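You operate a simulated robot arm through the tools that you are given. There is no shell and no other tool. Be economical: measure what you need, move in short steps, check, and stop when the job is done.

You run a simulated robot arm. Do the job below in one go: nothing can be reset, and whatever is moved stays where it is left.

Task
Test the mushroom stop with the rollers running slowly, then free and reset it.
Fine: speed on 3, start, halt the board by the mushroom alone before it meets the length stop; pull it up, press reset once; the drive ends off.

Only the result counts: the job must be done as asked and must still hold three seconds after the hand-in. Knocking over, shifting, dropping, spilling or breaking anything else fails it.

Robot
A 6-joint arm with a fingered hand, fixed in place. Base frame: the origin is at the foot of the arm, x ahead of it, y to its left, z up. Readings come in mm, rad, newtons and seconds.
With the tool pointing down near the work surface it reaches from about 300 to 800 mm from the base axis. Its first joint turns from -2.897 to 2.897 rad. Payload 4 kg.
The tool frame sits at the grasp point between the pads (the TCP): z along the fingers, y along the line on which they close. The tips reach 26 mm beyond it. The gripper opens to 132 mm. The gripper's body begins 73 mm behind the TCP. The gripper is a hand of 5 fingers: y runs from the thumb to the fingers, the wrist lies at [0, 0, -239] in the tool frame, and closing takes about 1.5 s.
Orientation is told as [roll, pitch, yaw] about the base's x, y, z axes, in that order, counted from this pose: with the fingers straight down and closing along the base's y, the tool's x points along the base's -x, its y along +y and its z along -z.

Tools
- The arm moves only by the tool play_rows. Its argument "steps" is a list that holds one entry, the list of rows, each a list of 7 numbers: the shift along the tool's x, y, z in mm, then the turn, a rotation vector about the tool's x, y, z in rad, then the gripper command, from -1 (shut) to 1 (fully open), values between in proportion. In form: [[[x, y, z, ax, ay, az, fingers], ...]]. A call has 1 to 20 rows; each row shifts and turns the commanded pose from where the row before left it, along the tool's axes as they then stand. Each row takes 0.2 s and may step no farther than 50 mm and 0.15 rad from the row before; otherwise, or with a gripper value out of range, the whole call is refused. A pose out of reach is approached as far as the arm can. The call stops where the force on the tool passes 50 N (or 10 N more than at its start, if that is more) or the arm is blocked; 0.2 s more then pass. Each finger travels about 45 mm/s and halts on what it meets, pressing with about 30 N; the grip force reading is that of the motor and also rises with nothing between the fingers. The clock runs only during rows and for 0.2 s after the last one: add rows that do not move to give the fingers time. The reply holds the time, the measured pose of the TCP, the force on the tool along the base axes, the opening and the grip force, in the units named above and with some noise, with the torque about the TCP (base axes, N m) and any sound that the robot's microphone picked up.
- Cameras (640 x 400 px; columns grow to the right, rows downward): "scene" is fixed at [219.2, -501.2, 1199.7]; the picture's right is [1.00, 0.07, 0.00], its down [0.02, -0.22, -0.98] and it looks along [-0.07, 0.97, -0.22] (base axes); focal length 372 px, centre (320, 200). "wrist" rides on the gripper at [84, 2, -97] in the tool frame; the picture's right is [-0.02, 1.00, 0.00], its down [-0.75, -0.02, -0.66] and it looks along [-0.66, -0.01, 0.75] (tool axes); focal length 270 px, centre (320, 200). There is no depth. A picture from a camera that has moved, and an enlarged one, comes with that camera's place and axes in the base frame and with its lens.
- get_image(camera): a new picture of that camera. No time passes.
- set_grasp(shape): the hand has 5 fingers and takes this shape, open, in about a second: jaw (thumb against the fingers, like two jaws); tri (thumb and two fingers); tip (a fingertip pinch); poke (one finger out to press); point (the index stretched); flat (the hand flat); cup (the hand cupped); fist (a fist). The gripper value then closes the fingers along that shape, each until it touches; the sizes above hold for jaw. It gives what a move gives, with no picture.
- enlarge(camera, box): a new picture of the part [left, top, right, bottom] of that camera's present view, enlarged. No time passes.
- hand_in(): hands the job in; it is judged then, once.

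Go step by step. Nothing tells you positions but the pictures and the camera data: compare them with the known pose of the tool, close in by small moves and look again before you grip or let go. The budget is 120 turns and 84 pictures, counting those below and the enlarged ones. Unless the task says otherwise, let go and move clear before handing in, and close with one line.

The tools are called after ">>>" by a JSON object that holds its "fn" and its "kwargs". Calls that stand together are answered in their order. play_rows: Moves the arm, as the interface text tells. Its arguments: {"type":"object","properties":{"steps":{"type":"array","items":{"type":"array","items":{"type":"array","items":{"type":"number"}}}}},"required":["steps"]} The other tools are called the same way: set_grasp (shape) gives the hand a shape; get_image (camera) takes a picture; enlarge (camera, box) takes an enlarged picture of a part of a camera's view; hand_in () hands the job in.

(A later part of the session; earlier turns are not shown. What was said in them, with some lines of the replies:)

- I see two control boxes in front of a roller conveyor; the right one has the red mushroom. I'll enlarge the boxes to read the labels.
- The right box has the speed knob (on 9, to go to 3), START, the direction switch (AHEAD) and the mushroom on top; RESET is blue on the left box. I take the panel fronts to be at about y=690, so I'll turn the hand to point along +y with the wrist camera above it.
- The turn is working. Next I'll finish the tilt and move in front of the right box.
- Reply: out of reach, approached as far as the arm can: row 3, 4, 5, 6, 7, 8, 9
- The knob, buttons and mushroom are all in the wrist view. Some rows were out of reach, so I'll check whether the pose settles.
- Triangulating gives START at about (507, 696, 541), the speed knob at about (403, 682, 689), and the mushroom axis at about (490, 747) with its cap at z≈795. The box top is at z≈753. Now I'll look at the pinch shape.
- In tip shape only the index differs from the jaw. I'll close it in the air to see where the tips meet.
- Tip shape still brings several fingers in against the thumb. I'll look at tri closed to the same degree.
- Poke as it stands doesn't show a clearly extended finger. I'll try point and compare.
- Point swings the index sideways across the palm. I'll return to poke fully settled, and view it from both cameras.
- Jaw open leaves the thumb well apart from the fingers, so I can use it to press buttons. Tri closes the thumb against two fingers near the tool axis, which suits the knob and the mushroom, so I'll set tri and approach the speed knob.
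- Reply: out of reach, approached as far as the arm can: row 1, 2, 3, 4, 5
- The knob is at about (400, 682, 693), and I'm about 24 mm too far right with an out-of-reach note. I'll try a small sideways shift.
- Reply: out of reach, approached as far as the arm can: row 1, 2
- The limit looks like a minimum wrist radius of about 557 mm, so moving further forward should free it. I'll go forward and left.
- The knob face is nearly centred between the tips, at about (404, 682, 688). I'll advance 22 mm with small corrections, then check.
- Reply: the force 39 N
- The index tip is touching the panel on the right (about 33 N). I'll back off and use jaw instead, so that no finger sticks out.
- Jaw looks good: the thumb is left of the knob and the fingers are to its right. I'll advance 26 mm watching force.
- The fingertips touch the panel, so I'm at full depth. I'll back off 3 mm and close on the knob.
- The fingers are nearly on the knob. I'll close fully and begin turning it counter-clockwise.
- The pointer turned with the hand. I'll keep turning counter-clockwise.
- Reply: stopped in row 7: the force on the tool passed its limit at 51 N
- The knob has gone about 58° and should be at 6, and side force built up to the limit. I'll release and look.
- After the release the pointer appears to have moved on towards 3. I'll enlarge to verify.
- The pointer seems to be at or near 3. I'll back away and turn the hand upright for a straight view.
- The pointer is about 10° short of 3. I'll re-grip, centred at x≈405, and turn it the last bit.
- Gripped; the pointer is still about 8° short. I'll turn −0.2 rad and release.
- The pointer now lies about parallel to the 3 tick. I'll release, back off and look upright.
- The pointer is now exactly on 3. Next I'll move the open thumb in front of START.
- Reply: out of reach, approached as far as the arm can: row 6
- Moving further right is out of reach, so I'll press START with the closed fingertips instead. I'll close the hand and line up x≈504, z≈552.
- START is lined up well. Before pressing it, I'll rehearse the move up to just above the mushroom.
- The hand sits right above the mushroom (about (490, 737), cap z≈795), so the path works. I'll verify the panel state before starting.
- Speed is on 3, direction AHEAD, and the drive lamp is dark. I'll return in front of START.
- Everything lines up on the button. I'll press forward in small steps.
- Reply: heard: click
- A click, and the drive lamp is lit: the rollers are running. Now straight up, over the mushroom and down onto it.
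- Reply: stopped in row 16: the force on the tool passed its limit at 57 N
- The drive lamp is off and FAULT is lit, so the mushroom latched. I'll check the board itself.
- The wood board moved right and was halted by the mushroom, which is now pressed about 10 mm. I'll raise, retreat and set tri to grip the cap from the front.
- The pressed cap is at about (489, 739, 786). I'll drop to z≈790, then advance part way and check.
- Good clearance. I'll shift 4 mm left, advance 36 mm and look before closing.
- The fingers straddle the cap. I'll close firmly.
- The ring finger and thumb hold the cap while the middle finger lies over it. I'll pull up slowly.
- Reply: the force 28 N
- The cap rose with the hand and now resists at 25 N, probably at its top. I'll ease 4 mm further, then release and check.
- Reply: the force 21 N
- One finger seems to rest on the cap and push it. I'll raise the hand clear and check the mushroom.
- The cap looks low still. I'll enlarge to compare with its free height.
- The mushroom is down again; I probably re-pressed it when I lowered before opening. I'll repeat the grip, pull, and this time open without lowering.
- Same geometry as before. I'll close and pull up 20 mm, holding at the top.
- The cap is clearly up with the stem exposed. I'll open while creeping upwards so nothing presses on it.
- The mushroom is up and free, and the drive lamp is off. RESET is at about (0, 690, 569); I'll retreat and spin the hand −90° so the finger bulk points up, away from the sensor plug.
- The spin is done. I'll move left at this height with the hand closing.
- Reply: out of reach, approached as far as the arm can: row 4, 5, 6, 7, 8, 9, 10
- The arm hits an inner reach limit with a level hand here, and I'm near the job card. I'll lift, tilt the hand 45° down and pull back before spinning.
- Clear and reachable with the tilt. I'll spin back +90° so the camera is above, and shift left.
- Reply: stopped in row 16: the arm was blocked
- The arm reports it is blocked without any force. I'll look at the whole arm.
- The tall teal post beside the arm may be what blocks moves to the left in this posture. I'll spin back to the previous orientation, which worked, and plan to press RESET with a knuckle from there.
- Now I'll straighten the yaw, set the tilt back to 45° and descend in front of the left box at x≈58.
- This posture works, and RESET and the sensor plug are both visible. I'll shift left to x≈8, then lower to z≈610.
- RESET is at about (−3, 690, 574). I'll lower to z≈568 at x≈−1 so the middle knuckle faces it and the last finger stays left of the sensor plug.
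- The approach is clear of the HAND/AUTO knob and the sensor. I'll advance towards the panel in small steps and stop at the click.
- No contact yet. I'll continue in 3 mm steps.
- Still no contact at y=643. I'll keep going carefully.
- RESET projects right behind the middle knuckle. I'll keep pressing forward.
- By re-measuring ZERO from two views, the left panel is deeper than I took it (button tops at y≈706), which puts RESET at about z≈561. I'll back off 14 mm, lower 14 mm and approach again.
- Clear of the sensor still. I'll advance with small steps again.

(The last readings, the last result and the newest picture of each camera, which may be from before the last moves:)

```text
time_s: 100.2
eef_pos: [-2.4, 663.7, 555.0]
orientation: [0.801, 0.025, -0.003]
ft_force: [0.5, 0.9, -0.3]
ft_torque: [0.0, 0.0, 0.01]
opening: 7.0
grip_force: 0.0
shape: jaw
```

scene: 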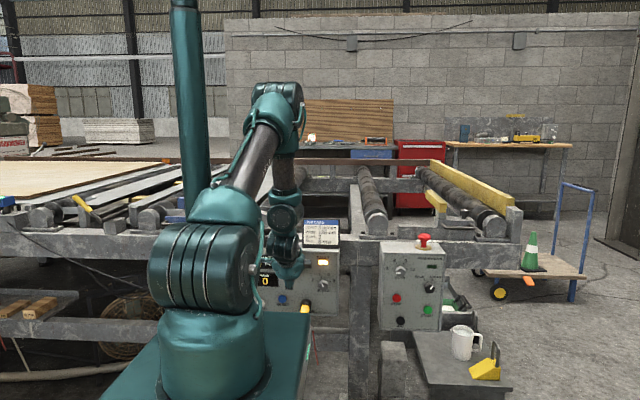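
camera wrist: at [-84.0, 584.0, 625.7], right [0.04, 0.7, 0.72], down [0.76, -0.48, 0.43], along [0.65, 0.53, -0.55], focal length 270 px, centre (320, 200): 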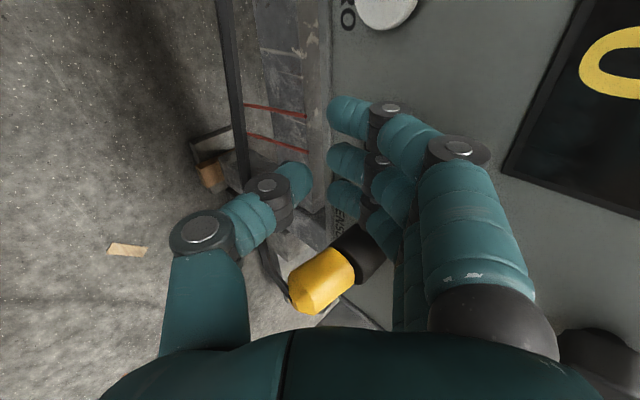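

>>> {"fn": "play_rows", "kwargs": {"steps": [[[0, 1.4, 1.4, 0, 0, 0, -0.9], [0, 1.4, 1.4, 0, 0, 0, -0.9]]]}}

>>> {"fn": "get_image", "kwargs": {"camera": "wrist"}}

```text
time_s: 100.8
eef_pos: [-1.6, 667.7, 554.6]
orientation: [0.799, 0.028, -0.002]
ft_force: [0.5, -0.6, 0.5]
ft_torque: [0.01, -0.02, 0.02]
opening: 6.8
grip_force: 0.1
shape: jaw
```

```text
11 pictures are left
camera wrist: at [-85.2, 599.3, 625.1], right [0.04, 0.7, 0.72], down [0.76, -0.48, 0.43], along [0.65, 0.53, -0.55], focal length 270 px, centre (320, 200)
```

wrist: 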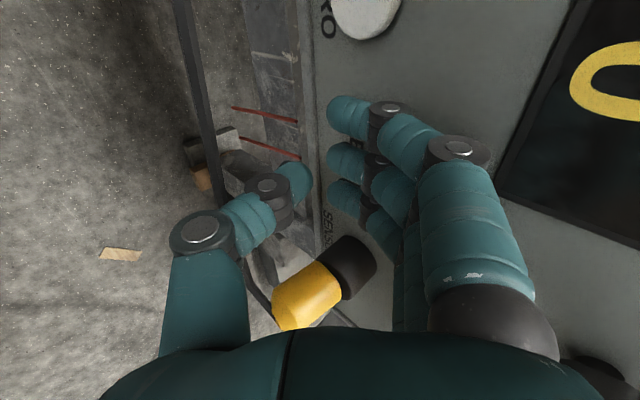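

ZERO now resolves to y≈711, so contact should be within a few millimetres. I'll continue in 2 mm steps.

>>> {"fn": "play_rows", "kwargs": {"steps": [[[0, 1.4, 1.4, 0, 0, 0, -0.9], [0, 1.4, 1.4, 0, 0, 0, -0.9]]]}}

```text
time_s: 101.5
eef_pos: [-1.9, 672.6, 556.0]
orientation: [0.8, 0.027, -0.001]
ft_force: [-0.8, -2.6, -0.2]
ft_torque: [0.08, -0.02, 0.03]
opening: 6.7
grip_force: 0.0
shape: jaw
```

First contact, a light −2.6 N slightly above and left of the TCP. One more tiny step to locate it.

>>> {"fn": "play_rows", "kwargs": {"steps": [[[0, 1.0, 1.0, 0, 0, 0, -0.9], [0, 0, 0, 0, 0, 0, -0.9]]]}}

>>> {"fn": "enlarge", "kwargs": {"camera": "wrist", "box": [310, 60, 490, 240]}}

```text
time_s: 102.0
eef_pos: [-1.1, 672.9, 555.5]
orientation: [0.802, 0.024, -0.002]
ft_force: [-1.3, -4.0, 1.2]
ft_torque: [0.09, -0.01, 0.02]
opening: 6.7
grip_force: 0.1
shape: jaw
```

```text
2.22 times, centred on (400, 150) of wrist
camera zoom: at [-84.7, 605.2, 625.4], right [0.04, 0.7, 0.72], down [0.76, -0.48, 0.43], along [0.65, 0.53, -0.55], focal length 601 px, centre (142, 311)
```

zoom: 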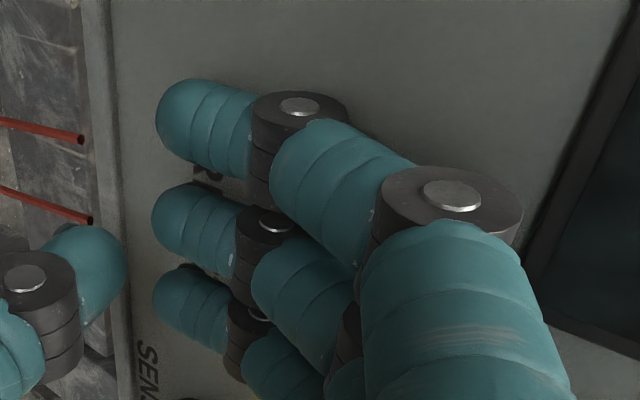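

The RESET label peeks out between index and middle, so the light contact is most likely the button. I'll press on in 1.5 mm steps.

>>> {"fn": "play_rows", "kwargs": {"steps": [[[0, 1.4, 1.4, 0, 0, 0, -0.9], [0, 1.4, 1.4, 0, 0, 0, -0.9], [0, 0, 0, 0, 0, 0, -0.9]]]}}

```text
time_s: 102.8
eef_pos: [-1.0, 676.6, 555.7]
orientation: [0.8, 0.025, -0.001]
ft_force: [0.0, -13.3, 4.8]
ft_torque: [0.36, -0.02, 0.0]
opening: 6.2
grip_force: 0.1
shape: jaw
heard: click
```

A click. I'll check the lamps before withdrawing.

>>> {"fn": "enlarge", "kwargs": {"camera": "scene", "box": [240, 200, 460, 330]}}

>>> {"fn": "play_rows", "kwargs": {"steps": [[[0, -14, -14, 0, 0, 0, -0.9], [0, -28, -28, 0, 0, 0, -0.9], [-15, 0, 0, 0, 0, 0, -0.9], [-15, 31, -31, 0, 0, 0, -0.9], [-10, 31, -31, 0, 0, 0, -0.9], [0, 31, -31, 0, 0, 0, -0.9], [0, 0, 0, 0, 0, 0, -0.9]]]}}

```text
2.91 times, centred on (350, 265) of scene
camera zoom: at [219.2, -501.2, 1199.7], right [1.0, 0.07, 0.0], down [0.02, -0.22, -0.98], along [-0.07, 0.97, -0.22], focal length 1082 px, centre (233, 11)
```

zoom: 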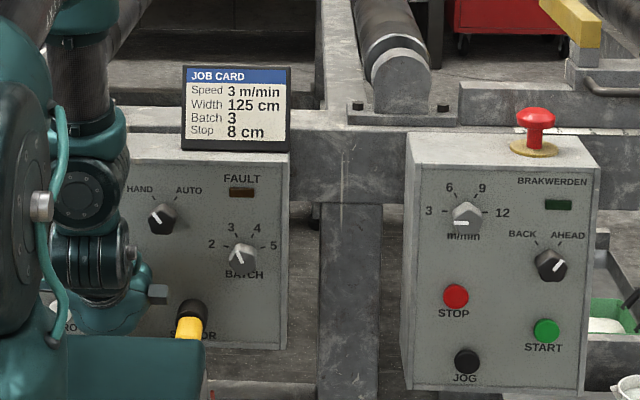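

```text
time_s: 104.5
eef_pos: [41.2, 616.4, 687.3]
orientation: [0.799, 0.027, -0.002]
ft_force: [-0.9, -1.1, -0.5]
ft_torque: [-0.03, 0.0, 0.01]
opening: 6.9
grip_force: 0.1
shape: jaw
```

FAULT is out, the mushroom is up and the drive lamp is off; the hand is clear. One final overall check.

>>> {"fn": "get_image", "kwargs": {"camera": "scene"}}

>>> {"fn": "enlarge", "kwargs": {"camera": "scene", "box": [240, 200, 460, 330]}}

```text
8 pictures are left
```

scene: 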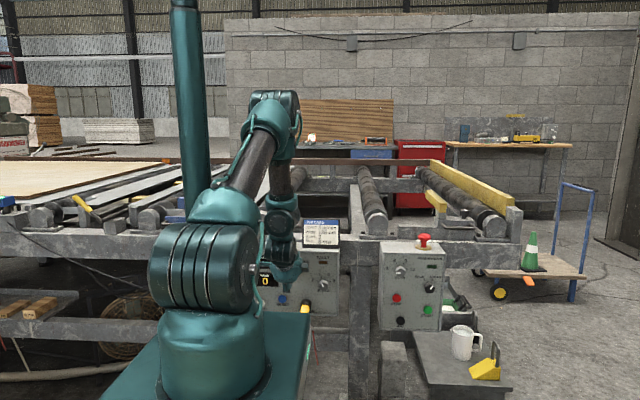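

```text
2.91 times, centred on (350, 265) of scene
camera zoom: at [219.2, -501.2, 1199.7], right [1.0, 0.07, 0.0], down [0.02, -0.22, -0.98], along [-0.07, 0.97, -0.22], focal length 1082 px, centre (233, 11)
```

zoom: 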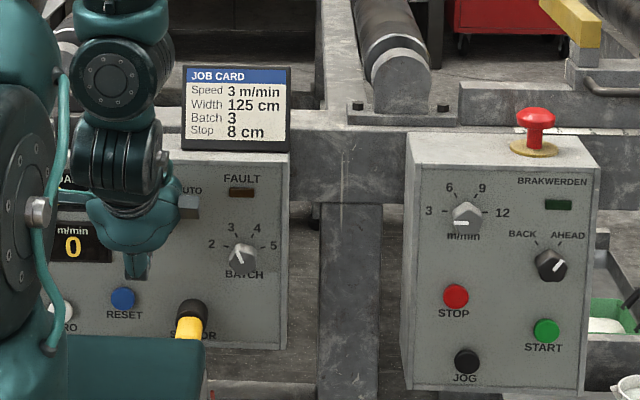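

Both lamps are out, the speed reads 0, the board is at rest and nothing else has moved. Handing in.

>>> {"fn": "hand_in", "kwargs": {}}

```text
The job is handed in.
```

The mushroom stop works: with the speed on 3 it halted the board well short of the length stop. I then pulled it up and pressed reset once, and the drive is off with FAULT out. It took two pulls, because letting go after the first pressed the mushroom down again; the drive was already stopped then.
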